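You operate a simulated robot arm through the tools that you are given. There is no shell and no other tool.

Carry out the task below with a simulated two-armed robot. There is one attempt and no reset: what you move stays moved.

## Task
Wheel the box for Grattimo out to the yellow line on the trolley.
Fine: brake on before loading and on again at the line.

It is judged by the outcome, as a careful person would: the job done as asked, and still so three seconds after it is handed in. It fails if anything else is knocked over, pushed out of place, dropped, spilled or broken.

## Robot
Two 7-joint arms with three-finger grippers on one trunk, on a base that drives. Base frame: it is fixed to the floor where the robot stands at the start and does not move with it; the origin is under the middle of the robot, x ahead of it, y to its left, z up. Readings come in mm, rad, newtons and seconds.
The left shoulder is at the start at [94, 126, 1063], the right one opposite. With the tool pointing down near the work surface each hand reaches from about 360 to 860 mm from the robot's upright axis, wherever it stands, measured 20 degrees to its own side. Places, roughly: brake lever of the trolley [600, 0, 600]; deck of the steel trolley [800, 200, 800]; steel trolley with a brake lever [800, 200, 200]. Payload 2.94 kg a hand.
The TCP of each hand is the grasp point between the finger pads, 30 mm short of the fingertips. In the tool frame z runs along the fingers and y along their closing line. Largest opening 128 mm; the body of the gripper starts 93 mm behind the TCP.
Orientation is that of the tool frame in the base frame, as a unit quaternion [w, x, y, z]. With the fingers straight down and closing along the base's y, the tool's x points along the base's -x, its y along +y and its z along -z.

## Interface
- The arms move only by the tool nudge_tool. It takes "left_rows", "right_rows" or both (then of equal length, played together; a hand with none holds still); each is text: rows parted by semicolons, each of 7 numbers parted by spaces: the turn, a rotation vector about the base's x, y, z in units of 4 degrees (1.0 is 4 degrees), then the shift along the base's x, y, z in units of 40 mm (1.0 is 40 mm), then the finger opening in mm, from 0 to 128. In form: rx ry rz tx ty tz hand; .... A call has 1 to 20 rows; each row shifts and turns the commanded pose from where the row before left it. A call with a number of a shift or a turn outside -1 to 1 is refused whole. Each row takes 0.2 s and may step no farther than 50 mm and 0.15 rad from the row before; otherwise, or with a gripper value out of range, the whole call is refused. A pose out of reach is approached as far as the arm can. The call stops where the force on the tool passes 40 N (or 10 N more than at its start, if that is more) or the arm is blocked; 0.2 s more then pass. The fingers move at their own pace and stop on an object; they squeeze with about 25 N. The grip force told is the motor's: it shows also when the fingers shut on nothing. Time passes only in rows, and 0.2 s behind the last, so rows that do not move let the fingers close. The reply holds the time, the measured pose of the TCP, the force on the tool along the base axes, the opening and the grip force, in the units named above and with some noise, with the torque about the TCP (base axes, N m) and any sound that the robot's microphone picked up.
- Cameras (640 x 400 px; columns grow to the right, rows downward): "scene" is now at [206.9, 52.4, 1210.6]; the picture's right is [0.63, -0.78, 0.00], its down [-0.53, -0.43, -0.73] and it looks along [0.57, 0.46, -0.68] (base axes); focal length 214 px, centre (320, 200). "left" rides on the left gripper at [69, 15, -120] in its tool frame; the picture's right is [-0.21, 0.98, 0.00], its down [-0.82, -0.18, -0.54] and it looks along [-0.53, -0.12, 0.84] (tool axes); focal length 251 px, centre (320, 200). "right" rides on the right gripper at [69, -15, -120] in its tool frame; the picture's right is [0.21, 0.98, 0.00], its down [-0.82, 0.18, -0.54] and it looks along [-0.53, 0.12, 0.84] (tool axes); focal length 251 px, centre (320, 200). There is no depth. A picture from a camera that has moved, and an enlarged one, comes with that camera's place and axes in the base frame and with its lens.
- capture(camera): a new picture of that camera. The clock stands still meanwhile.
- raise_lower(by): slides the trunk up (or, below 0, down) by that many mm; the arms and the scene camera ride with it, the base frame stays. It gives what a move gives, with no picture.
- roll_base(legs): drives the robot by 1 to 6 legs, each [ahead, left, turn to the left] in mm, mm and rad, along the robot's own axes; the way and the turn of a leg run together, so that a leg with both is an arc; at most 1500 mm and 3.142 rad a leg. The arms and the cameras ride along, it lands a little off, and it stops where it bumps. It gives what a move gives.
- turn_head(pan, tilt): turns the head with the scene camera to pan (to the left, within 1.396 rad either way) and tilt (down, from -0.506 to 1.204), counted from straight ahead of the robot. It gives what a move gives.
- inspect(camera, box): a new picture of the part [left, top, right, bottom] of that camera's present view, enlarged. The clock stands still meanwhile.
- sign_off(): hands the job in; it is judged then, once.

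Places have to be worked out from the pictures, the camera data and where the tool is seen. Open the grippers and draw the arms clear of the work before you hand the job in, unless the task says otherwise.

The tools are called after "Emit:" by a JSON object that holds its "name" and its "arguments". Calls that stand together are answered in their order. nudge_tool: Moves the arms, as the interface text tells. Its arguments: {"type":"object","properties":{"left_rows":{"type":"string"},"right_rows":{"type":"string"}},"required":[]} The other tools are called the same way: raise_lower (by) slides the trunk up or down; roll_base (legs) drives the base; turn_head (pan, tilt) turns the head that bears the scene camera; capture (camera) takes a picture; inspect (camera, box) takes an enlarged picture of a part of a camera's view; sign_off () hands the job in.

At the start:

```text
time_s: 0.0
left_ee_pos: [539.9, 240.5, 1037.3]
left_ee_rot: [0.0, 0.0, 1.0, -0.001]
left_contact_force: [0.6, -0.6, -0.3]
left_ft_torque: [0.01, 0.0, -0.02]
left_width: 127.5
left_grasp_force: 0.0
right_ee_pos: [501.5, -259.5, 1003.5]
right_ee_rot: [0.001, 0.0, 1.0, 0.0]
right_contact_force: [-0.3, 0.0, -0.6]
right_ft_torque: [-0.02, -0.01, 0.02]
right_width: 127.8
right_grasp_force: 0.0
trunk travel left (down, up): [-275.0, 272.0]
robot x, y, heading: [-1.8, -2.0, 0.001]
head pan, tilt: [0.682, 0.745]
```

scene: 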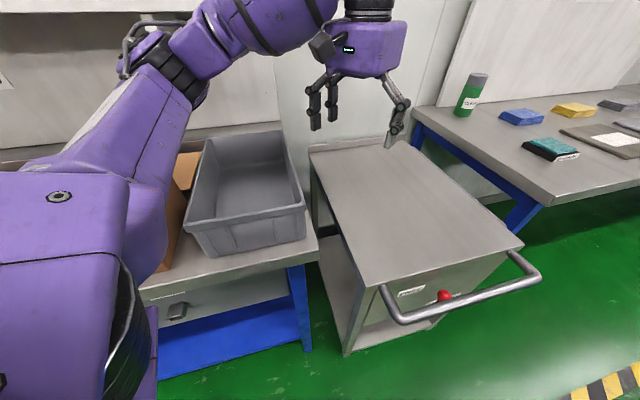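
right: 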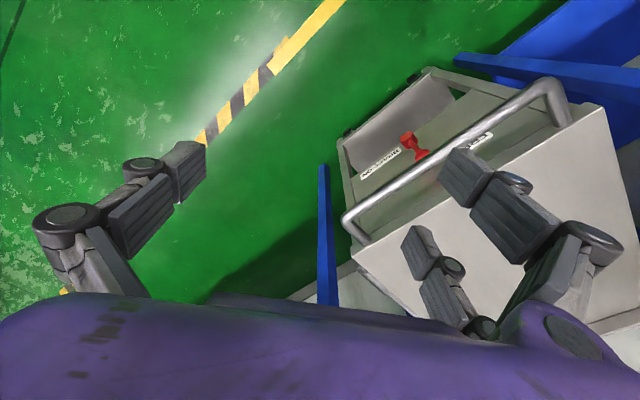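
left: 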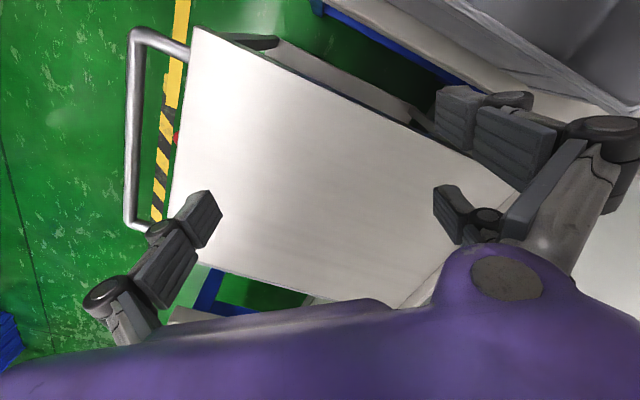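

The pictures show a trolley between two tables, a handle with a red brake lever toward me, and a grey tote on the left table. I'll enlarge the trolley's lever and look around with the head.

Emit:
{"name": "inspect", "arguments": {"camera": "scene", "box": [360, 230, 560, 355]}}

Emit:
{"name": "inspect", "arguments": {"camera": "right", "box": [320, 60, 600, 235]}}

Emit:
{"name": "inspect", "arguments": {"camera": "scene", "box": [120, 120, 320, 245]}}

Emit:
{"name": "inspect", "arguments": {"camera": "scene", "box": [440, 60, 640, 185]}}

```text
3.20 times, centred on (460, 292) of scene
camera zoom: at [206.9, 52.4, 1210.6], right [0.63, -0.78, 0.0], down [-0.53, -0.43, -0.73], along [0.57, 0.46, -0.68], focal length 686 px, centre (-128, -96)
```

zoom: 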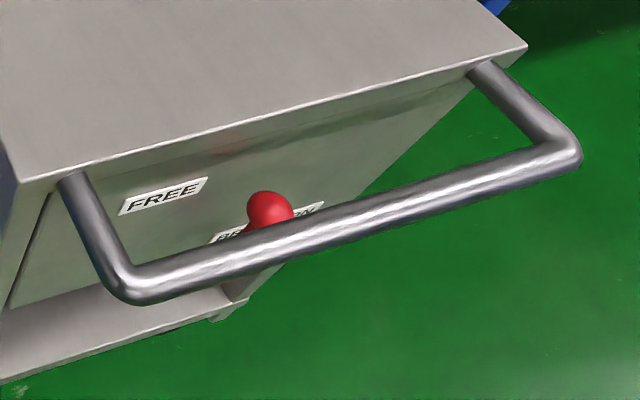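

```text
2.29 times, centred on (460, 148) of right
camera zoom: at [429.3, -274.8, 1123.6], right [-0.21, 0.98, 0.0], down [0.82, 0.18, 0.54], along [0.53, 0.12, -0.84], focal length 575 px, centre (0, 320)
```

zoom: 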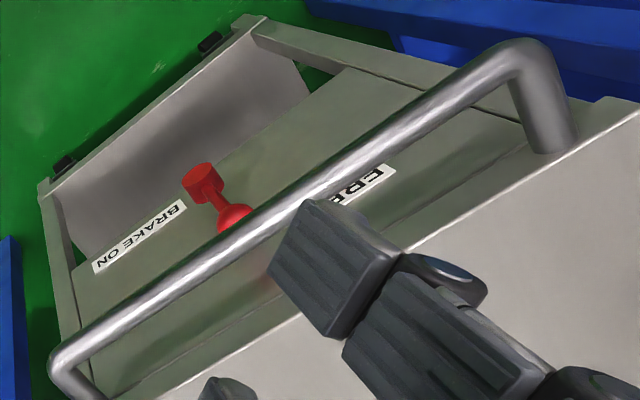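

```text
3.20 times, centred on (220, 182) of scene
camera zoom: at [206.9, 52.4, 1210.6], right [0.63, -0.78, 0.0], down [-0.53, -0.43, -0.73], along [0.57, 0.46, -0.68], focal length 686 px, centre (640, 256)
```

zoom: 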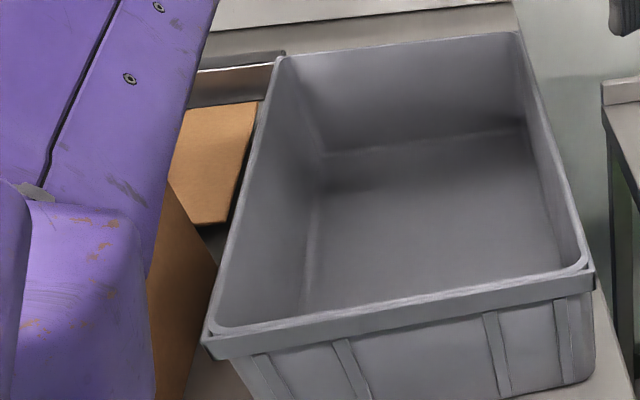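

```text
3.20 times, centred on (540, 122) of scene
camera zoom: at [206.9, 52.4, 1210.6], right [0.63, -0.78, 0.0], down [-0.53, -0.43, -0.73], along [0.57, 0.46, -0.68], focal length 686 px, centre (-384, 448)
```

zoom: 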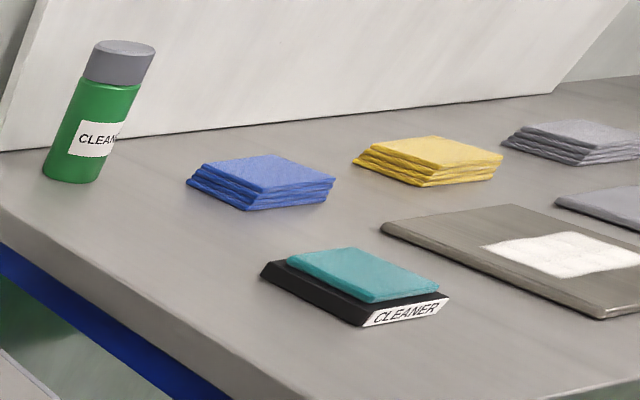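

Behind the left arm there are cardboard boxes; I turn the head left to see them, since I need the one labelled Grattimo.

Emit:
{"name": "turn_head", "arguments": {"pan": 1.3, "tilt": 0.6}}

Emit:
{"name": "capture", "arguments": {"camera": "scene"}}

Emit:
{"name": "turn_head", "arguments": {"pan": -0.3, "tilt": 0.5}}

Emit:
{"name": "capture", "arguments": {"camera": "scene"}}

Emit:
{"name": "turn_head", "arguments": {"pan": -1.3, "tilt": 0.5}}

Emit:
{"name": "capture", "arguments": {"camera": "scene"}}

```text
time_s: 1.0
left_ee_pos: [538.8, 239.9, 1037.0]
left_ee_rot: [0.0, 0.0, 1.0, 0.001]
left_contact_force: [0.0, 0.1, 0.7]
left_ft_torque: [0.01, 0.01, -0.05]
left_width: 128.1
left_grasp_force: 0.1
right_ee_pos: [500.0, -259.3, 1004.0]
right_ee_rot: [0.001, 0.0, 1.0, 0.0]
right_contact_force: [-0.1, -0.3, -0.5]
right_ft_torque: [-0.04, 0.0, 0.02]
right_width: 128.2
right_grasp_force: 0.0
trunk travel left (down, up): [-275.0, 272.0]
robot x, y, heading: [-1.2, -1.5, -0.0]
head pan, tilt: [1.3, 0.6]
```

```text
taken
camera scene: at [166.0, 85.2, 1223.1], right [0.96, -0.27, 0.0], down [-0.15, -0.54, -0.82], along [0.22, 0.79, -0.57], focal length 214 px, centre (320, 200)
```

scene: 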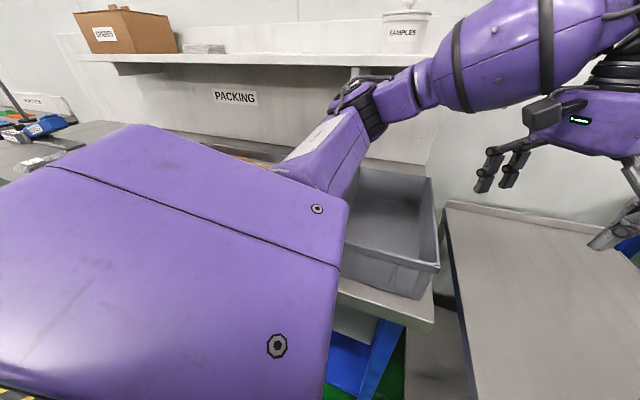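

```text
time_s: 2.7
left_ee_pos: [540.2, 239.6, 1037.1]
left_ee_rot: [0.0, 0.0, 1.0, 0.001]
left_contact_force: [0.1, 0.0, -0.1]
left_ft_torque: [0.03, -0.02, -0.01]
left_width: 127.9
left_grasp_force: 0.1
right_ee_pos: [500.0, -260.0, 1003.2]
right_ee_rot: [0.0, 0.0, 1.0, 0.0]
right_contact_force: [0.1, 0.1, -0.7]
right_ft_torque: [0.0, 0.04, 0.0]
right_width: 127.9
right_grasp_force: 0.1
trunk travel left (down, up): [-275.0, 272.0]
robot x, y, heading: [1.6, 1.8, -0.001]
head pan, tilt: [-0.3, 0.499]
```

```text
taken
camera scene: at [229.3, -26.7, 1232.2], right [-0.3, -0.96, 0.0], down [-0.46, 0.14, -0.88], along [0.84, -0.26, -0.48], focal length 214 px, centre (320, 200)
```

scene: 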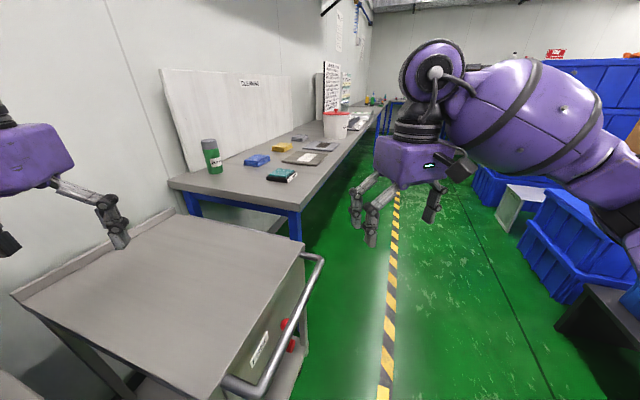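

```text
time_s: 4.0
left_ee_pos: [539.5, 240.7, 1037.2]
left_ee_rot: [0.001, 0.0, 1.0, 0.0]
left_contact_force: [-0.3, -0.5, -0.6]
left_ft_torque: [-0.01, 0.03, 0.02]
left_width: 127.9
left_grasp_force: 0.1
right_ee_pos: [499.5, -259.0, 1003.5]
right_ee_rot: [0.0, 0.0, 1.0, 0.0]
right_contact_force: [0.1, -0.3, 0.5]
right_ft_torque: [0.01, -0.03, 0.02]
right_width: 128.0
right_grasp_force: 0.1
trunk travel left (down, up): [-275.0, 272.0]
robot x, y, heading: [-1.5, 2.4, -0.001]
head pan, tilt: [-1.3, 0.499]
```

```text
taken
camera scene: at [166.7, -87.6, 1232.2], right [-0.96, -0.27, 0.0], down [-0.13, 0.46, -0.88], along [0.24, -0.85, -0.48], focal length 214 px, centre (320, 200)
```

scene: 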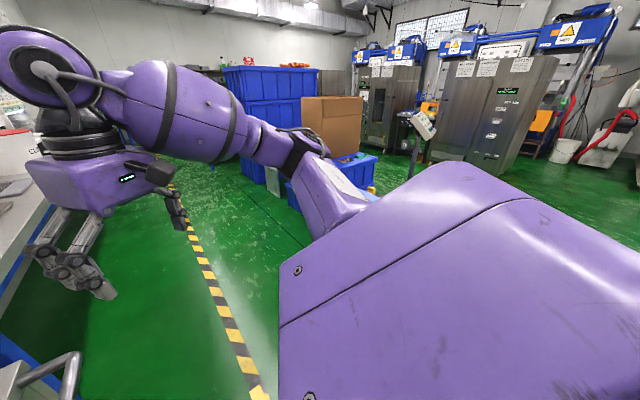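

The hazard-striped line runs along the aisle to my right; cardboard boxes are hidden behind my left arm. I'll swing the left arm's view out of the way: first look through the left-hand camera zoom and tilt the head down right ahead.

Emit:
{"name": "turn_head", "arguments": {"pan": -0.3, "tilt": 1.1}}

Emit:
{"name": "capture", "arguments": {"camera": "scene"}}

Emit:
{"name": "turn_head", "arguments": {"pan": 0.5, "tilt": 0.2}}

Emit:
{"name": "capture", "arguments": {"camera": "scene"}}

```text
time_s: 5.2
left_ee_pos: [539.2, 239.7, 1036.4]
left_ee_rot: [0.0, 0.0, 1.0, -0.001]
left_contact_force: [-0.3, 0.2, 0.2]
left_ft_torque: [-0.04, -0.01, 0.01]
left_width: 128.1
left_grasp_force: 0.1
right_ee_pos: [499.4, -260.0, 1004.5]
right_ee_rot: [0.0, 0.0, 1.0, -0.001]
right_contact_force: [0.2, 0.1, 0.3]
right_ft_torque: [0.01, -0.02, -0.03]
right_width: 127.7
right_grasp_force: 0.0
trunk travel left (down, up): [-275.0, 272.0]
robot x, y, heading: [-2.2, -0.2, -0.005]
head pan, tilt: [-0.3, 1.1]
```

```text
taken
camera scene: at [195.6, -62.5, 1209.0], right [-0.76, -0.65, 0.0], down [-0.45, 0.53, -0.72], along [0.47, -0.55, -0.69], focal length 214 px, centre (320, 200)
```

scene: 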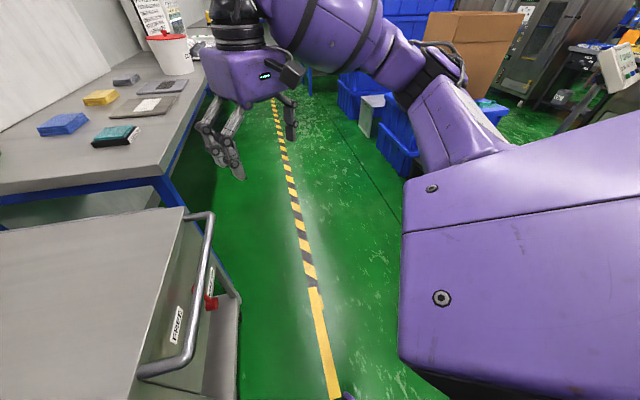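

```text
time_s: 6.4
left_ee_pos: [539.6, 241.6, 1036.8]
left_ee_rot: [0.0, 0.0, 1.0, 0.0]
left_contact_force: [-1.2, 0.3, 0.5]
left_ft_torque: [-0.02, -0.03, -0.01]
left_width: 128.2
left_grasp_force: 0.1
right_ee_pos: [500.7, -259.7, 1004.2]
right_ee_rot: [0.0, 0.0, 1.0, 0.0]
right_contact_force: [0.4, -0.1, -0.3]
right_ft_torque: [0.03, 0.01, 0.02]
right_width: 127.9
right_grasp_force: 0.0
trunk travel left (down, up): [-275.0, 272.0]
robot x, y, heading: [1.8, 1.8, -0.0]
head pan, tilt: [0.499, 0.201]
```

```text
taken
camera scene: at [224.3, 44.5, 1259.8], right [0.48, -0.88, 0.0], down [-0.18, -0.1, -0.98], along [0.86, 0.47, -0.2], focal length 214 px, centre (320, 200)
```

scene: 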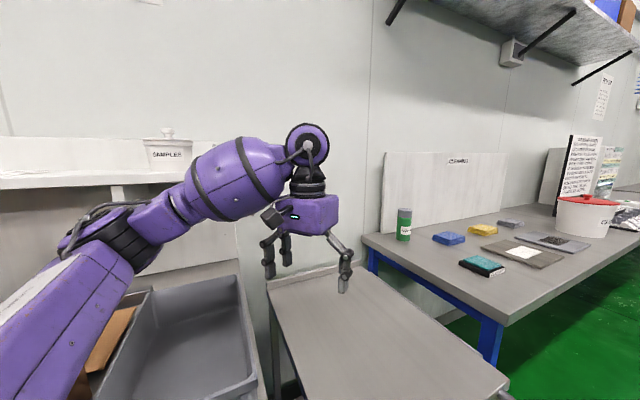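

The pictures put the trolley's front edge along a direction about -37° from my x axis, with the yellow solid stretch of line passing beneath me and parallel to it. I'll back straight off from the benches, diagonally, then turn left to face them.

Emit:
{"name": "roll_base", "arguments": {"legs": [[-180, -240, 0], [0, 0, 0.92]]}}

Emit:
{"name": "turn_head", "arguments": {"pan": 0.6, "tilt": 0.5}}

Emit:
{"name": "capture", "arguments": {"camera": "scene"}}

Emit:
{"name": "turn_head", "arguments": {"pan": 0.0, "tilt": 0.6}}

Emit:
{"name": "capture", "arguments": {"camera": "scene"}}

```text
time_s: 11.5
left_ee_pos: [-49.8, 336.4, 1037.7]
left_ee_rot: [0.0, -0.449, 0.894, 0.001]
left_contact_force: [0.1, 0.0, -0.7]
left_ft_torque: [0.03, -0.02, 0.02]
left_width: 127.9
left_grasp_force: 0.1
right_ee_pos: [325.2, 5.6, 1004.3]
right_ee_rot: [-0.001, -0.448, 0.894, -0.001]
right_contact_force: [-0.3, 0.9, -0.3]
right_ft_torque: [0.01, 0.04, 0.02]
right_width: 127.8
right_grasp_force: 0.1
trunk travel left (down, up): [-275.0, 272.0]
robot x, y, heading: [-180.2, -239.0, 0.929]
head pan, tilt: [0.499, 0.201]
```

```text
time_s: 12.3
left_ee_pos: [-51.0, 335.6, 1037.3]
left_ee_rot: [0.0, -0.449, 0.894, -0.001]
left_contact_force: [0.1, 0.7, 0.6]
left_ft_torque: [-0.03, -0.01, -0.02]
left_width: 128.1
left_grasp_force: 0.0
right_ee_pos: [326.6, 5.9, 1004.0]
right_ee_rot: [0.0, -0.448, 0.894, -0.001]
right_contact_force: [0.0, 0.2, 0.2]
right_ft_torque: [-0.01, -0.01, 0.01]
right_width: 128.0
right_grasp_force: 0.2
trunk travel left (down, up): [-275.0, 272.0]
robot x, y, heading: [-177.8, -239.7, 0.928]
head pan, tilt: [0.6, 0.499]
```

```text
taken
camera scene: at [-91.7, -35.2, 1232.3], right [1.0, -0.04, 0.0], down [-0.02, -0.48, -0.88], along [0.04, 0.88, -0.48], focal length 214 px, centre (320, 200)
```

scene: 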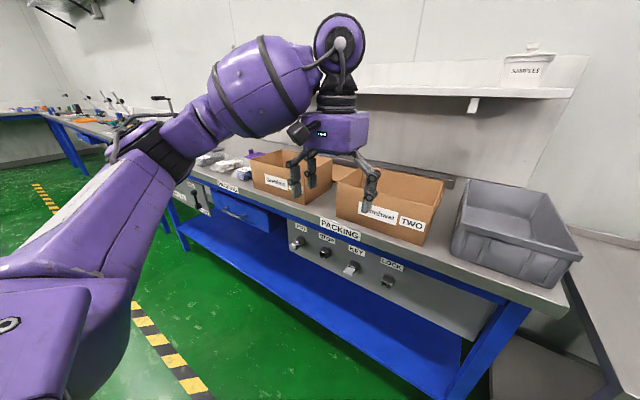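

```text
time_s: 13.3
left_ee_pos: [-50.3, 336.8, 1036.8]
left_ee_rot: [0.0, -0.448, 0.894, 0.0]
left_contact_force: [0.6, 0.4, -0.1]
left_ft_torque: [-0.02, 0.0, 0.0]
left_width: 128.2
left_grasp_force: 0.1
right_ee_pos: [325.4, 4.6, 1004.1]
right_ee_rot: [0.0, -0.448, 0.894, -0.001]
right_contact_force: [0.4, -0.6, -0.3]
right_ft_torque: [0.0, 0.06, 0.01]
right_width: 127.7
right_grasp_force: 0.1
trunk travel left (down, up): [-275.0, 272.0]
robot x, y, heading: [-179.5, -240.0, 0.928]
head pan, tilt: [0.0, 0.6]
```

```text
taken
camera scene: at [-42.7, -55.2, 1223.1], right [0.8, -0.6, 0.0], down [-0.34, -0.45, -0.83], along [0.49, 0.66, -0.56], focal length 214 px, centre (320, 200)
```

scene: 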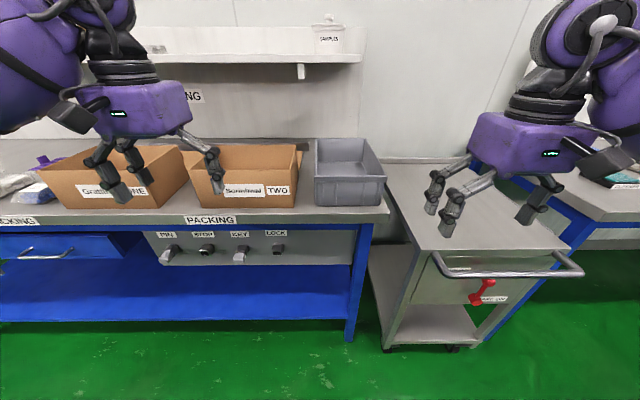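

Now I see two open cardboard boxes, with handwritten names ONE and TWO. I enlarge them and the lever.

Emit:
{"name": "inspect", "arguments": {"camera": "scene", "box": [30, 130, 310, 220]}}

Emit:
{"name": "inspect", "arguments": {"camera": "scene", "box": [420, 240, 600, 352]}}

Emit:
{"name": "turn_head", "arguments": {"pan": 0.9, "tilt": 0.3}}

Emit:
{"name": "capture", "arguments": {"camera": "scene"}}

Emit:
{"name": "capture", "arguments": {"camera": "left"}}

Emit:
{"name": "capture", "arguments": {"camera": "right"}}

```text
2.29 times, centred on (170, 175) of scene
camera zoom: at [-42.7, -55.2, 1223.1], right [0.8, -0.6, 0.0], down [-0.34, -0.45, -0.83], along [0.49, 0.66, -0.56], focal length 490 px, centre (663, 257)
```

zoom: 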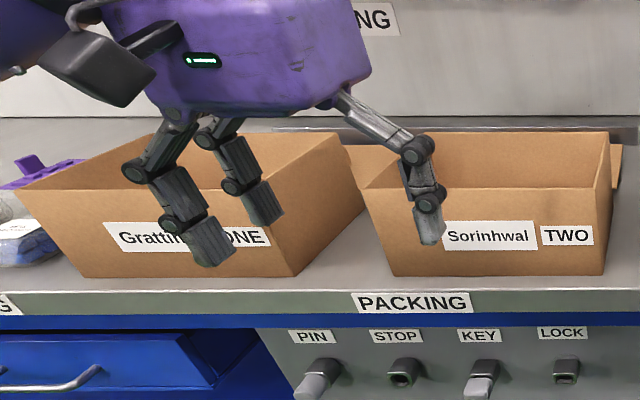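

```text
3.56 times, centred on (510, 296) of scene
camera zoom: at [-42.7, -55.2, 1223.1], right [0.8, -0.6, 0.0], down [-0.34, -0.45, -0.83], along [0.49, 0.66, -0.56], focal length 763 px, centre (-356, -141)
```

zoom: 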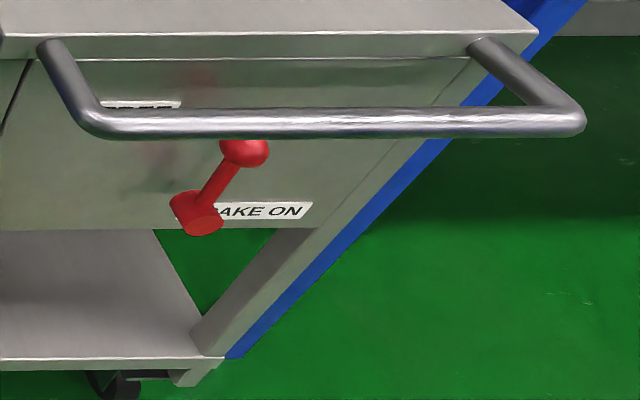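

```text
time_s: 14.5
left_ee_pos: [-50.4, 335.7, 1036.0]
left_ee_rot: [0.0, -0.448, 0.894, 0.0]
left_contact_force: [0.5, 0.4, 0.1]
left_ft_torque: [-0.03, 0.0, -0.01]
left_width: 128.2
left_grasp_force: 0.0
right_ee_pos: [326.4, 3.8, 1005.1]
right_ee_rot: [0.001, -0.449, 0.893, 0.001]
right_contact_force: [-0.1, -0.3, -0.4]
right_ft_torque: [-0.01, 0.03, 0.02]
right_width: 128.2
right_grasp_force: 0.0
trunk travel left (down, up): [-275.0, 272.0]
robot x, y, heading: [-181.2, -239.6, 0.932]
head pan, tilt: [0.901, 0.3]
```

```text
taken
camera scene: at [-119.3, -35.8, 1250.6], right [0.97, 0.26, 0.0], down [0.08, -0.29, -0.96], along [-0.24, 0.92, -0.3], focal length 214 px, centre (320, 200)
```

scene: 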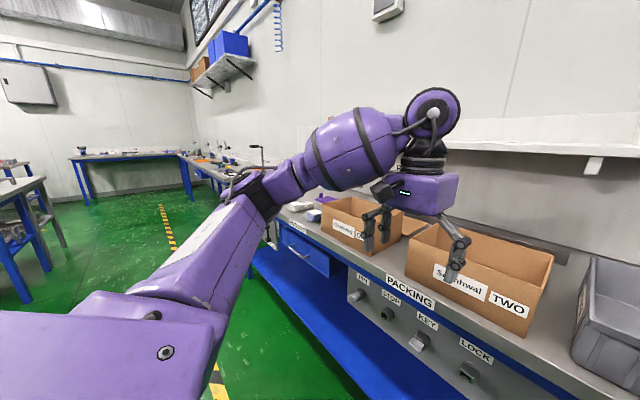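

```text
taken
camera left: at [-104.2, 290.8, 1158.2], right [-0.65, 0.76, 0.0], down [0.64, 0.55, 0.54], along [0.41, 0.35, -0.84], focal length 251 px, centre (320, 200)
```

left: 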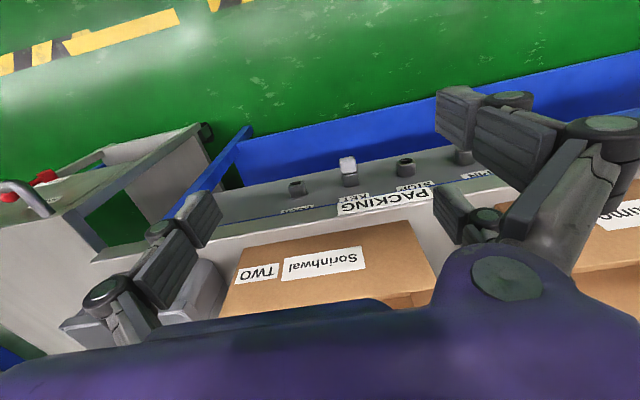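

```text
taken
camera right: at [295.6, -59.4, 1123.7], right [-0.91, 0.41, 0.0], down [0.35, 0.77, 0.54], along [0.22, 0.49, -0.84], focal length 251 px, centre (320, 200)
```

right: 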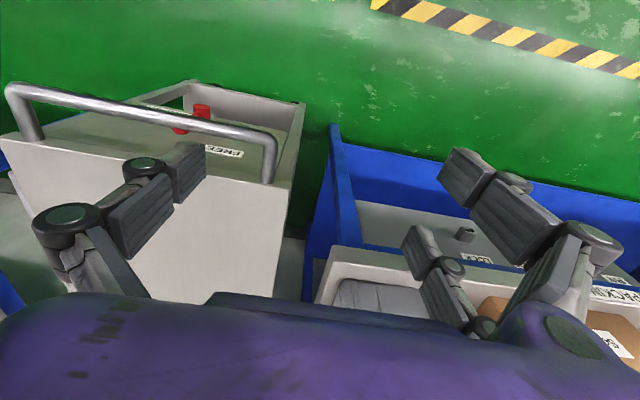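

The box I need is the left one, "Grattimo … ONE"; "Sorinhwal TWO" stands beside it. The solid yellow stretch of floor line (about [561,-461] to [178,-157]) lies directly in front of the trolley. I'll drive right to face the trolley and study the brake lever.

Emit:
{"name": "roll_base", "arguments": {"legs": [[0, -460, 0]]}}

Emit:
{"name": "turn_head", "arguments": {"pan": 0.0, "tilt": 0.7}}

Emit:
{"name": "raise_lower", "arguments": {"by": -120}}

Emit:
{"name": "capture", "arguments": {"camera": "scene"}}

Emit:
{"name": "inspect", "arguments": {"camera": "scene", "box": [220, 180, 420, 305]}}

Emit:
{"name": "capture", "arguments": {"camera": "right"}}

Emit:
{"name": "capture", "arguments": {"camera": "left"}}

```text
time_s: 19.1
left_ee_pos: [321.7, 57.7, 1037.8]
left_ee_rot: [-0.001, -0.447, 0.894, 0.0]
left_contact_force: [0.6, 0.6, -0.5]
left_ft_torque: [0.0, -0.01, -0.02]
left_width: 128.0
left_grasp_force: 0.1
right_ee_pos: [698.3, -274.1, 1003.1]
right_ee_rot: [0.0, -0.446, 0.895, 0.0]
right_contact_force: [0.0, -0.6, 0.2]
right_ft_torque: [0.02, -0.01, 0.0]
right_width: 127.9
right_grasp_force: 0.0
trunk travel left (down, up): [-275.0, 272.0]
robot x, y, heading: [184.7, -518.2, 0.927]
head pan, tilt: [0.901, 0.3]
```

```text
time_s: 20.3
left_ee_pos: [321.2, 57.6, 1035.8]
left_ee_rot: [0.0, -0.447, 0.895, 0.0]
left_contact_force: [0.1, 0.1, 0.0]
left_ft_torque: [0.0, -0.04, 0.02]
left_width: 128.0
left_grasp_force: 0.1
right_ee_pos: [696.4, -273.8, 1004.7]
right_ee_rot: [-0.001, -0.446, 0.895, 0.0]
right_contact_force: [0.7, -0.3, -0.1]
right_ft_torque: [-0.01, -0.02, 0.0]
right_width: 128.1
right_grasp_force: 0.0
trunk travel left (down, up): [-275.0, 272.0]
robot x, y, heading: [187.9, -519.3, 0.931]
head pan, tilt: [0.0, 0.7]
```

```text
time_s: 21.8
left_ee_pos: [321.1, 57.3, 918.0]
left_ee_rot: [0.0, -0.446, 0.895, 0.0]
left_contact_force: [0.5, 0.8, -1.0]
left_ft_torque: [-0.04, -0.01, -0.02]
left_width: 128.2
left_grasp_force: 0.0
right_ee_pos: [697.1, -273.0, 885.7]
right_ee_rot: [0.001, -0.447, 0.895, 0.001]
right_contact_force: [0.4, -0.4, -0.5]
right_ft_torque: [0.01, -0.03, -0.01]
right_width: 127.9
right_grasp_force: 0.1
trunk travel left (down, up): [-155.0, 392.0]
robot x, y, heading: [187.3, -521.2, 0.93]
head pan, tilt: [0.0, 0.7]
```

```text
taken
camera scene: at [350.7, -302.9, 1082.9], right [0.8, -0.6, 0.0], down [-0.39, -0.51, -0.77], along [0.46, 0.61, -0.64], focal length 214 px, centre (320, 200)
```

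scene: 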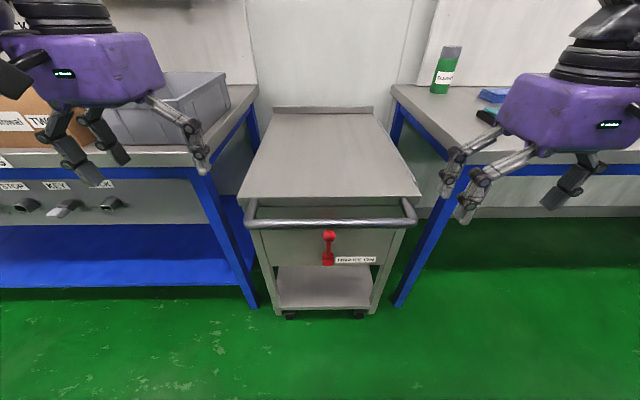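

```text
3.20 times, centred on (320, 242) of scene
camera zoom: at [350.7, -302.9, 1082.9], right [0.8, -0.6, 0.0], down [-0.39, -0.51, -0.77], along [0.46, 0.61, -0.64], focal length 686 px, centre (320, 64)
```

zoom: 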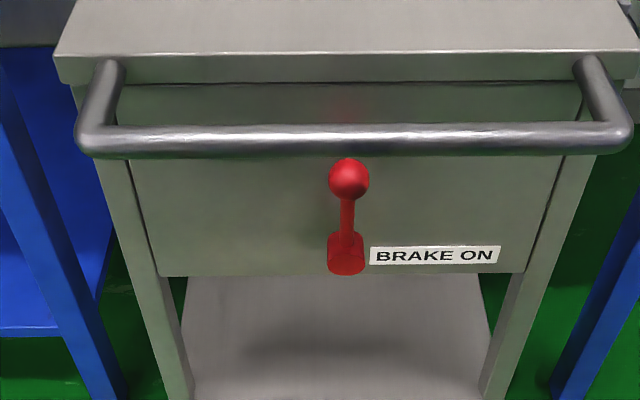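

```text
taken
camera right: at [665.9, -338.9, 1004.3], right [-0.91, 0.42, 0.0], down [0.35, 0.76, 0.54], along [0.23, 0.49, -0.84], focal length 251 px, centre (320, 200)
```

right: 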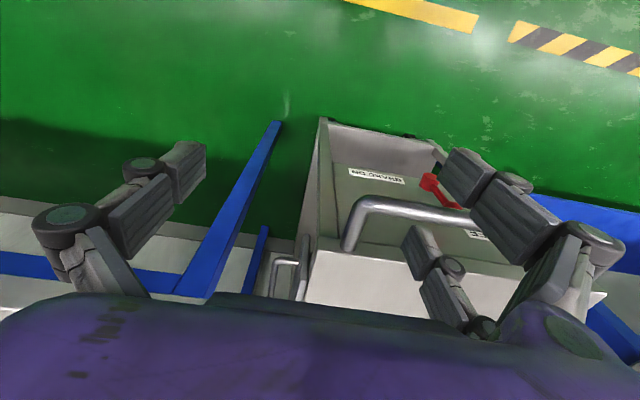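

```text
taken
camera left: at [267.4, 12.8, 1038.6], right [-0.65, 0.76, 0.0], down [0.64, 0.55, 0.54], along [0.41, 0.35, -0.84], focal length 251 px, centre (320, 200)
```

left: 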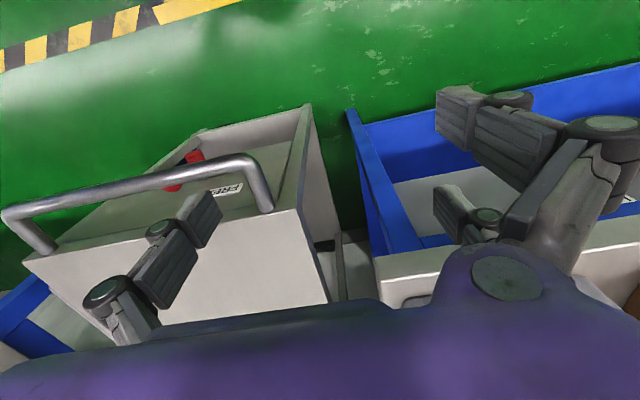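

Triangulating, the lever's hub is near z≈590, its ball at z≈683 straight up beside the FREE label, while BRAKE ON is to the lower right; so the brake seems FREE now and needs a clockwise quarter turn. I'll lay the right hand horizontal, closed, beside the trolley to prepare pushing the lever.

Emit:
{"name": "nudge_tool", "arguments": {"right_rows": "1 -0.746 0 0.3 0.4 0 0; 1 -0.746 0 0.3 0.4 0 0; 1 -0.746 0 0 0 -0.25 0; 1 -0.746 0 0 0 -0.25 0; 1 -0.746 0 0 0 -0.25 0; 1 -0.746 0 0 0 -0.25 0; 1 -0.746 0 0 0 -0.25 0; 1 -0.746 0 0 0 -0.25 0; 1 -0.746 0 0 0 -0.25 0; 1 -0.746 0 0 0 -0.25 0; 1 -0.746 0 0 0 -0.25 0; 1 -0.746 0 0 0 -0.25 0; 1 -0.746 0 0 0 -0.25 0; 1 -0.746 0 0 0 -0.25 0; 1 -0.746 0 0 0 -0.25 0; 1 -0.746 0 0 0 -0.25 0; 1 -0.746 0 0 0 -0.25 0; 1 -0.746 0 0 0 -0.25 0"}}

Emit:
{"name": "capture", "arguments": {"camera": "right"}}

Emit:
{"name": "capture", "arguments": {"camera": "scene"}}

```text
time_s: 25.6
left_ee_pos: [321.6, 60.3, 916.9]
left_ee_rot: [0.0, -0.447, 0.895, 0.0]
left_contact_force: [0.3, -0.9, 0.4]
left_ft_torque: [0.04, 0.03, -0.01]
left_width: 127.8
left_grasp_force: 0.0
right_ee_pos: [812.7, -235.2, 778.9]
right_ee_rot: [0.551, -0.337, 0.721, 0.252]
right_contact_force: [-0.9, -1.7, -6.7]
right_ft_torque: [0.51, -0.4, -0.03]
right_width: 0.0
right_grasp_force: 3.7
right hand out of reach, approached as far as the arm can: row 8, 9, 10, 11, 12, 13, 14, 15, 16, 17
trunk travel left (down, up): [-155.0, 392.0]
robot x, y, heading: [190.1, -513.8, 0.93]
head pan, tilt: [0.0, 0.7]
```

```text
taken
camera right: at [736.2, -347.0, 744.3], right [-0.78, 0.59, -0.22], down [-0.34, -0.11, 0.93], along [0.52, 0.8, 0.28], focal length 251 px, centre (320, 200)
```

right: 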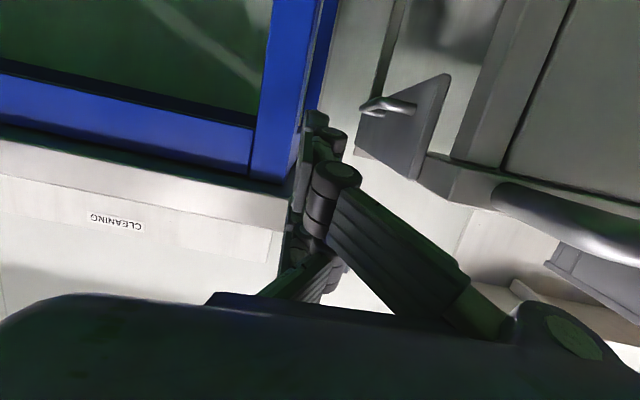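

```text
taken
camera scene: at [351.1, -302.5, 1082.4], right [0.8, -0.6, 0.0], down [-0.39, -0.51, -0.76], along [0.46, 0.61, -0.64], focal length 214 px, centre (320, 200)
```

scene: 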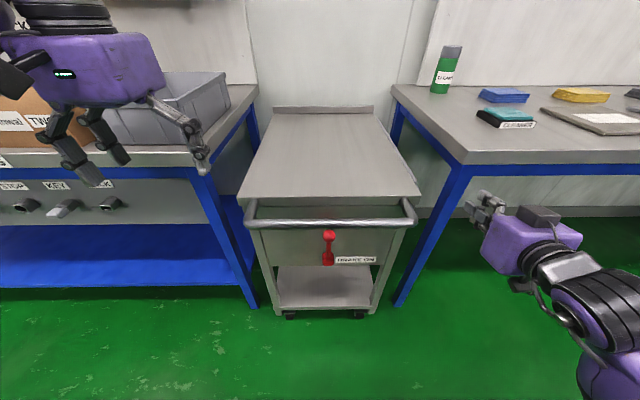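

The right hand is nearly horizontal (about 15° nose-down), but slid out toward the blue table leg with some force. I back it away from the leg toward me and to the left.

Emit:
{"name": "nudge_tool", "arguments": {"right_rows": "0 0 0 -0.598 -0.8 0 0; 0 0 0 -0.598 -0.8 0 0; 0 0 0 -0.598 -0.8 0 0; 0 0 0 -0.8 0.598 0 0"}}

Emit:
{"name": "capture", "arguments": {"camera": "scene"}}

```text
time_s: 26.6
left_ee_pos: [323.0, 59.8, 915.8]
left_ee_rot: [0.0, -0.447, 0.895, -0.001]
left_contact_force: [0.4, 0.2, -0.7]
left_ft_torque: [-0.05, -0.02, 0.0]
left_width: 127.6
left_grasp_force: 0.0
right_ee_pos: [804.2, -293.3, 729.5]
right_ee_rot: [0.549, -0.331, 0.723, 0.256]
right_contact_force: [-0.5, -0.1, -1.4]
right_ft_torque: [0.01, -0.04, -0.02]
right_width: 0.0
right_grasp_force: 2.8
right hand out of reach, approached as far as the arm can: row 1, 2, 3, 4
trunk travel left (down, up): [-155.0, 392.0]
robot x, y, heading: [190.3, -518.4, 0.921]
head pan, tilt: [0.0, 0.7]
```

```text
taken
camera scene: at [351.2, -301.4, 1082.4], right [0.8, -0.6, 0.0], down [-0.39, -0.52, -0.76], along [0.46, 0.61, -0.64], focal length 214 px, centre (320, 200)
```

scene: 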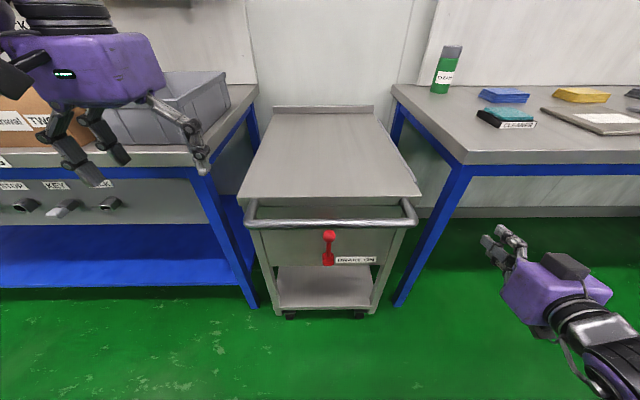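

The horizontal pose isn't reachable this close to my body, so the arm drifted outward. I command it forward again (staying at trolley's right side, clear of the leg) to see if it converges.

Emit:
{"name": "nudge_tool", "arguments": {"right_rows": "0 0 0 0.598 0.8 0 0; 0 0 0 0.598 0.8 0 0; 0 0 0 0.299 0.4 0 0; 0 0 0 -0.4 0.3 0 0"}}

Emit:
{"name": "capture", "arguments": {"camera": "scene"}}

```text
time_s: 27.6
left_ee_pos: [321.7, 58.4, 917.4]
left_ee_rot: [0.001, -0.447, 0.894, -0.001]
left_contact_force: [0.2, -0.1, 0.1]
left_ft_torque: [-0.01, 0.02, -0.03]
left_width: 127.9
left_grasp_force: 0.1
right_ee_pos: [848.7, -203.4, 730.5]
right_ee_rot: [0.549, -0.33, 0.724, 0.255]
right_contact_force: [-0.6, 1.1, 1.2]
right_ft_torque: [-0.02, 0.0, 0.01]
right_width: 0.0
right_grasp_force: 3.2
trunk travel left (down, up): [-155.0, 392.0]
robot x, y, heading: [187.9, -517.3, 0.919]
head pan, tilt: [0.0, 0.7]
```

```text
taken
camera scene: at [350.6, -302.0, 1082.6], right [0.8, -0.6, 0.0], down [-0.39, -0.52, -0.76], along [0.46, 0.61, -0.64], focal length 214 px, centre (320, 200)
```

scene: 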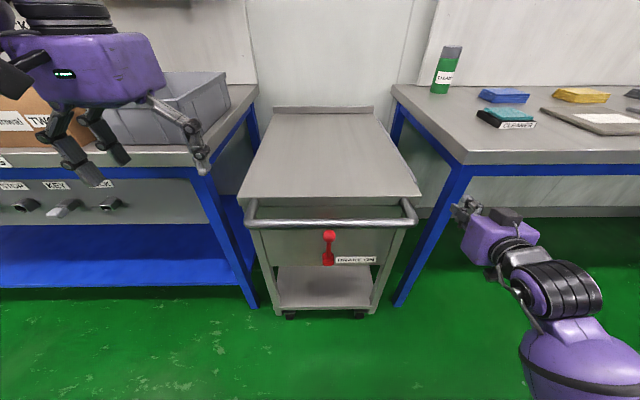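

Now the hand is properly tracked about 650 mm ahead of me, close to the table leg. I'll back the base 120 mm and move it left 150 mm, which also brings the hand in front of the trolley and clear.

Emit:
{"name": "roll_base", "arguments": {"legs": [[-120, 0, 0], [0, 150, 0]]}}

Emit:
{"name": "capture", "arguments": {"camera": "scene"}}

Emit:
{"name": "capture", "arguments": {"camera": "right"}}

```text
time_s: 30.4
left_ee_pos: [130.6, 52.3, 918.5]
left_ee_rot: [0.0, -0.446, 0.895, -0.001]
left_contact_force: [-0.3, -0.3, 0.3]
left_ft_torque: [-0.03, -0.01, 0.02]
left_width: 127.6
left_grasp_force: 0.1
right_ee_pos: [657.0, -209.3, 731.0]
right_ee_rot: [0.549, -0.331, 0.724, 0.256]
right_contact_force: [0.2, 0.3, -0.2]
right_ft_torque: [0.01, 0.0, -0.04]
right_width: 0.0
right_grasp_force: 3.3
trunk travel left (down, up): [-155.0, 392.0]
robot x, y, heading: [0.7, -523.5, 0.929]
head pan, tilt: [0.0, 0.7]
```

```text
taken
camera scene: at [159.2, -308.1, 1082.7], right [0.8, -0.6, 0.0], down [-0.39, -0.51, -0.76], along [0.46, 0.61, -0.64], focal length 214 px, centre (320, 200)
```

scene: 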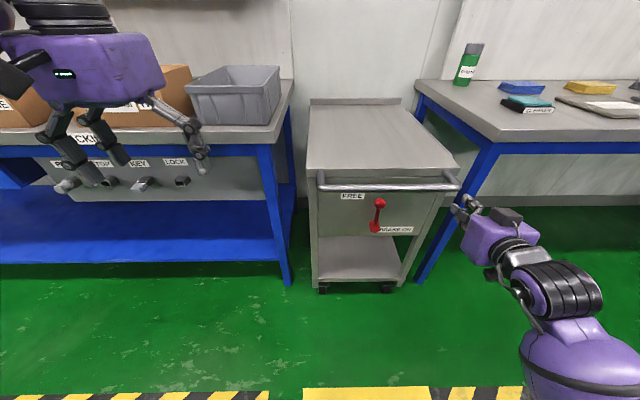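

```text
taken
camera right: at [579.8, -320.4, 696.4], right [-0.78, 0.59, -0.2], down [-0.33, -0.12, 0.94], along [0.53, 0.8, 0.29], focal length 251 px, centre (320, 200)
```

right: 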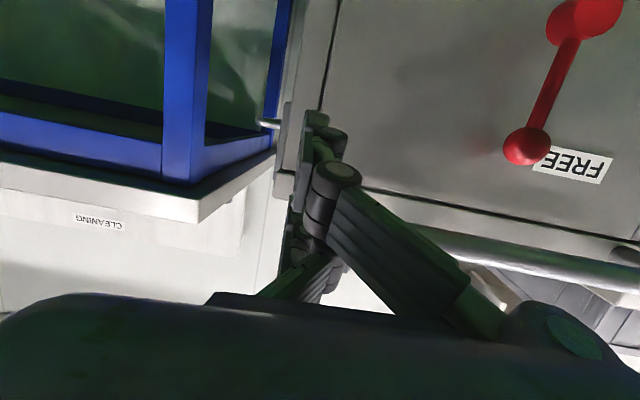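

Clear view: the FREE label sits right beside the raised ball, so the lever up = FREE, panel at f≈334 (distance toward the wall), lever plane at f≈306. I draw the closed right hand back, lower it to lever height and slide it to the left of the lever, still in front of it.

Emit:
{"name": "nudge_tool", "arguments": {"right_rows": "0 0 0 -0.598 -0.8 0 0; 0 0 0 0 0 -0.9 0; 0 0 0 0 0 -0.9 0; 0 0 0 -0.8 0.598 0 0; 0 0 0 -0.8 0.598 0 0; 0 0 0 -0.8 0.598 0 0; 0 0 0 -0.8 0.598 0 0; 0 0 0 -0.8 0.598 0 0; 0 0 0 -0.28 0.209 0 0"}}

Emit:
{"name": "capture", "arguments": {"camera": "scene"}}

Emit:
{"name": "capture", "arguments": {"camera": "right"}}

```text
time_s: 32.4
left_ee_pos: [129.9, 53.6, 917.0]
left_ee_rot: [0.0, -0.446, 0.895, -0.001]
left_contact_force: [-0.1, 0.1, -0.7]
left_ft_torque: [-0.01, -0.02, 0.0]
left_width: 127.9
left_grasp_force: 0.0
right_ee_pos: [595.8, -246.8, 708.4]
right_ee_rot: [0.546, -0.332, 0.723, 0.261]
right_contact_force: [0.1, 0.0, -0.5]
right_ft_torque: [-0.02, -0.01, -0.03]
right_width: 0.2
right_grasp_force: 3.2
right hand out of reach, approached as far as the arm can: row 4, 5, 6, 7, 8, 9
trunk travel left (down, up): [-155.0, 392.0]
robot x, y, heading: [-1.1, -526.0, 0.924]
head pan, tilt: [0.0, 0.7]
```

```text
taken
camera scene: at [159.3, -308.4, 1082.7], right [0.8, -0.6, 0.0], down [-0.39, -0.51, -0.77], along [0.46, 0.61, -0.64], focal length 214 px, centre (320, 200)
```

scene: 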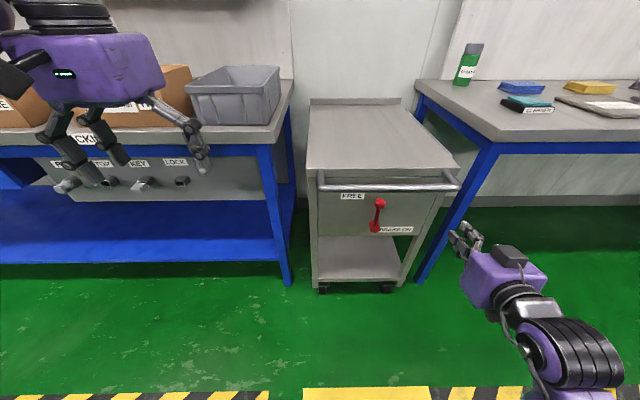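

```text
taken
camera right: at [518.5, -358.3, 672.7], right [-0.79, 0.59, -0.19], down [-0.32, -0.12, 0.94], along [0.53, 0.8, 0.29], focal length 251 px, centre (320, 200)
```

right: 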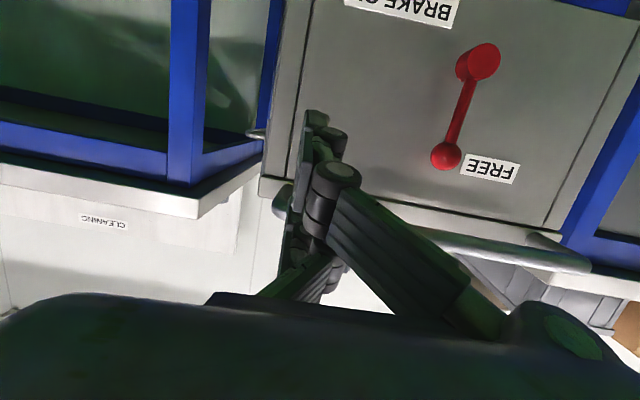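

The lever is plainly at FREE (ball up beside FREE; BRAKE ON to lower right). The horizontal hand can't come nearer my body than about 700 mm, so I back the base 130 mm more and continue from there.

Emit:
{"name": "roll_base", "arguments": {"legs": [[-130, 0, 0]]}}

Emit:
{"name": "nudge_tool", "arguments": {"right_rows": "0 0 0 0.5 0.67 0 0; 0 0 0 0.5 0.67 0 0; 0 0 0 0.25 0.33 -0.5 0; 0 0 0 0 0 -0.5 0"}}

```text
time_s: 33.7
left_ee_pos: [52.6, -51.4, 918.0]
left_ee_rot: [0.001, -0.446, 0.895, -0.001]
left_contact_force: [-0.5, -0.7, 0.4]
left_ft_torque: [0.05, -0.03, -0.01]
left_width: 127.9
left_grasp_force: 0.0
right_ee_pos: [517.7, -349.7, 707.4]
right_ee_rot: [0.546, -0.332, 0.724, 0.26]
right_contact_force: [0.3, -0.2, -0.5]
right_ft_torque: [0.02, 0.02, 0.04]
right_width: 0.3
right_grasp_force: 3.3
trunk travel left (down, up): [-155.0, 392.0]
robot x, y, heading: [-78.9, -624.1, 0.93]
head pan, tilt: [0.0, 0.7]
```

```text
time_s: 34.7
left_ee_pos: [53.0, -50.6, 916.9]
left_ee_rot: [0.001, -0.446, 0.895, -0.001]
left_contact_force: [-0.3, 0.1, -0.3]
left_ft_torque: [0.01, 0.05, 0.01]
left_width: 127.7
left_grasp_force: 0.1
right_ee_pos: [545.4, -316.2, 707.5]
right_ee_rot: [0.544, -0.335, 0.723, 0.264]
right_contact_force: [0.5, 0.0, 0.0]
right_ft_torque: [0.02, 0.0, 0.02]
right_width: 0.1
right_grasp_force: 2.9
right hand out of reach, approached as far as the arm can: row 2, 3, 4
trunk travel left (down, up): [-155.0, 392.0]
robot x, y, heading: [-78.0, -628.5, 0.928]
head pan, tilt: [0.0, 0.7]
```

Reach seems limited by height relative to the shoulder; lowering the trunk should let the hand be level with the lever with the arm in an easier pose.

Emit:
{"name": "raise_lower", "arguments": {"by": -110}}

Emit:
{"name": "nudge_tool", "arguments": {"right_rows": "0 0 0 0 0 0.8 0; 0 0 0 0.5 0.67 0.4 0; 0 0 0 0.5 0.67 0 0; 0 0 0 -0.8 0.598 0 0; 0 0 0 -0.8 0.598 0 0"}}

```text
time_s: 36.1
left_ee_pos: [51.9, -50.5, 807.0]
left_ee_rot: [0.0, -0.446, 0.895, 0.0]
left_contact_force: [0.1, -0.9, -0.3]
left_ft_torque: [0.01, 0.01, -0.01]
left_width: 128.2
left_grasp_force: 0.1
right_ee_pos: [545.0, -317.6, 596.4]
right_ee_rot: [0.547, -0.332, 0.723, 0.26]
right_contact_force: [0.2, 0.0, -0.1]
right_ft_torque: [-0.02, -0.03, -0.01]
right_width: 0.0
right_grasp_force: 3.1
trunk travel left (down, up): [-45.0, 502.0]
robot x, y, heading: [-81.7, -629.3, 0.923]
head pan, tilt: [0.0, 0.7]
```

```text
time_s: 37.3
left_ee_pos: [52.7, -51.2, 806.1]
left_ee_rot: [0.001, -0.446, 0.895, 0.0]
left_contact_force: [0.0, -0.8, 0.6]
left_ft_torque: [-0.01, 0.03, -0.01]
left_width: 128.0
left_grasp_force: 0.0
right_ee_pos: [585.7, -261.5, 644.0]
right_ee_rot: [0.546, -0.333, 0.724, 0.26]
right_contact_force: [0.1, 0.2, 0.2]
right_ft_torque: [-0.02, 0.0, 0.02]
right_width: 0.0
right_grasp_force: 3.2
right hand out of reach, approached as far as the arm can: row 4, 5
trunk travel left (down, up): [-45.0, 502.0]
robot x, y, heading: [-78.3, -628.4, 0.927]
head pan, tilt: [0.0, 0.7]
```

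The hand won't come further left relative to my body, so I shift the base left 190 mm to bring the closed fingers just left of the lever (l≈-436), then look.

Emit:
{"name": "roll_base", "arguments": {"legs": [[0, 190, 0]]}}

Emit:
{"name": "capture", "arguments": {"camera": "right"}}

Emit:
{"name": "capture", "arguments": {"camera": "scene"}}

```text
time_s: 39.6
left_ee_pos: [-94.5, 60.9, 807.9]
left_ee_rot: [-0.001, -0.445, 0.896, -0.001]
left_contact_force: [-0.5, 0.3, -1.0]
left_ft_torque: [0.02, -0.03, 0.02]
left_width: 127.9
left_grasp_force: 0.1
right_ee_pos: [437.1, -151.5, 645.5]
right_ee_rot: [0.547, -0.332, 0.723, 0.26]
right_contact_force: [-0.4, -0.2, -0.1]
right_ft_torque: [0.06, 0.02, 0.0]
right_width: 0.1
right_grasp_force: 3.0
trunk travel left (down, up): [-45.0, 502.0]
robot x, y, heading: [-228.9, -514.7, 0.923]
head pan, tilt: [0.0, 0.7]
```

```text
taken
camera right: at [360.1, -263.4, 610.4], right [-0.79, 0.59, -0.19], down [-0.32, -0.12, 0.94], along [0.53, 0.8, 0.28], focal length 251 px, centre (320, 200)
```

right: 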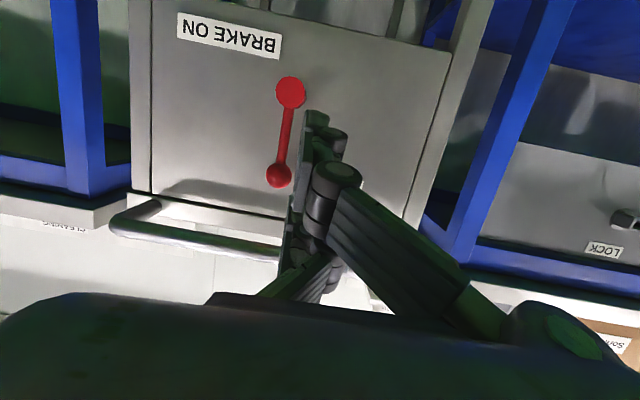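

```text
taken
camera scene: at [-42.3, -267.0, 961.0], right [0.8, -0.6, 0.0], down [-0.39, -0.51, -0.76], along [0.46, 0.61, -0.64], focal length 214 px, centre (320, 200)
```

scene: 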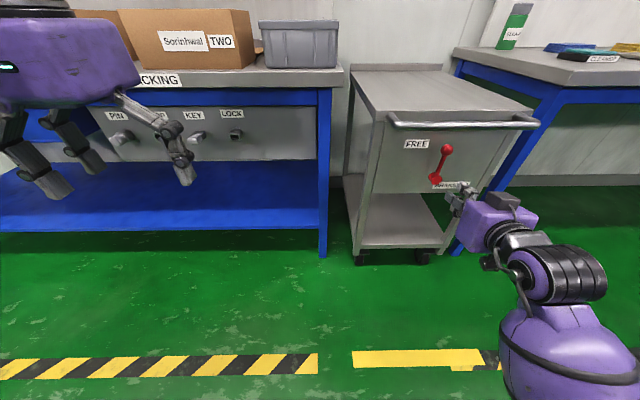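

The view shows the fingers just left of the lever, with the lever ball at about l=-485, z=680. I advance the closed fingertips past the lever plane (tip ends about 15 mm short of the panel), beneath the handle bar.

Emit:
{"name": "nudge_tool", "arguments": {"right_rows": "0 0 0 0.55 0.737 0.1 0; 0 0 0 0.55 0.737 0.1 0; 0 0 0 0.55 0.737 0.1 0; 0 0 0 0.55 0.737 0 0"}}

Emit:
{"name": "capture", "arguments": {"camera": "right"}}

Emit:
{"name": "inspect", "arguments": {"camera": "scene", "box": [360, 90, 560, 215]}}

```text
time_s: 40.6
left_ee_pos: [-95.2, 62.7, 805.1]
left_ee_rot: [0.0, -0.445, 0.896, -0.001]
left_contact_force: [0.5, -0.1, 0.2]
left_ft_torque: [0.02, 0.02, -0.01]
left_width: 128.2
left_grasp_force: 0.1
right_ee_pos: [451.4, -131.7, 646.9]
right_ee_rot: [0.545, -0.333, 0.724, 0.261]
right_contact_force: [-0.4, -0.8, 1.0]
right_ft_torque: [0.01, 0.01, 0.0]
right_width: 0.1
right_grasp_force: 3.1
right hand out of reach, approached as far as the arm can: row 1, 2, 3, 4
trunk travel left (down, up): [-45.0, 502.0]
robot x, y, heading: [-226.5, -514.3, 0.922]
head pan, tilt: [0.0, 0.7]
```

```text
taken
camera right: at [375.0, -244.6, 612.5], right [-0.79, 0.58, -0.19], down [-0.32, -0.12, 0.94], along [0.52, 0.8, 0.28], focal length 251 px, centre (320, 200)
```

right: 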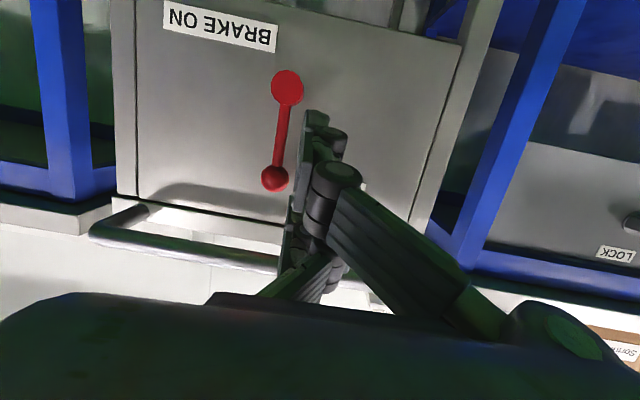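

```text
3.20 times, centred on (460, 152) of scene
camera zoom: at [-42.3, -267.0, 961.1], right [0.8, -0.6, 0.0], down [-0.39, -0.51, -0.76], along [0.46, 0.61, -0.64], focal length 686 px, centre (-128, 352)
```

zoom: 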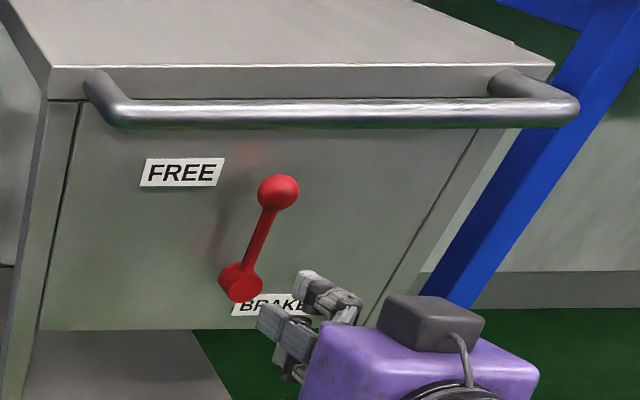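

Forward reach of the level hand ends here, so I'll draw the hand back 60 mm relative to my body and use the base to advance 183 mm instead; fingers stay at l≈-440, left of the lever.

Emit:
{"name": "nudge_tool", "arguments": {"right_rows": "0 0 0 -0.46 -0.62 0.1 0; 0 0 0 -0.46 -0.62 0.15 0"}}

Emit:
{"name": "roll_base", "arguments": {"legs": [[120, 0, 0]]}}

Emit:
{"name": "capture", "arguments": {"camera": "right"}}

```text
time_s: 41.2
left_ee_pos: [-95.8, 60.2, 806.6]
left_ee_rot: [0.001, -0.446, 0.895, -0.001]
left_contact_force: [-0.6, -0.5, -0.1]
left_ft_torque: [0.02, 0.0, 0.01]
left_width: 128.0
left_grasp_force: 0.1
right_ee_pos: [413.5, -184.7, 655.9]
right_ee_rot: [0.547, -0.332, 0.723, 0.26]
right_contact_force: [0.3, -0.3, -0.5]
right_ft_torque: [-0.02, 0.02, 0.0]
right_width: 0.2
right_grasp_force: 3.0
trunk travel left (down, up): [-45.0, 502.0]
robot x, y, heading: [-226.2, -514.1, 0.924]
head pan, tilt: [0.0, 0.7]
```

```text
time_s: 42.4
left_ee_pos: [-24.9, 157.6, 807.4]
left_ee_rot: [0.0, -0.446, 0.895, -0.002]
left_contact_force: [-0.1, 0.2, -0.2]
left_ft_torque: [-0.03, 0.04, 0.01]
left_width: 128.1
left_grasp_force: 0.1
right_ee_pos: [485.2, -86.9, 655.2]
right_ee_rot: [0.547, -0.331, 0.724, 0.259]
right_contact_force: [0.3, 0.1, -0.2]
right_ft_torque: [0.02, 0.01, -0.03]
right_width: 0.3
right_grasp_force: 3.2
trunk travel left (down, up): [-45.0, 502.0]
robot x, y, heading: [-156.9, -418.9, 0.927]
head pan, tilt: [0.0, 0.7]
```

```text
taken
camera right: at [408.5, -199.7, 620.6], right [-0.79, 0.59, -0.19], down [-0.32, -0.12, 0.94], along [0.53, 0.8, 0.28], focal length 251 px, centre (320, 200)
```

right: 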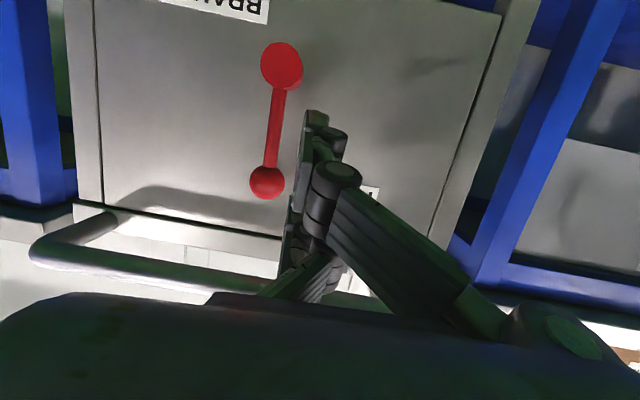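

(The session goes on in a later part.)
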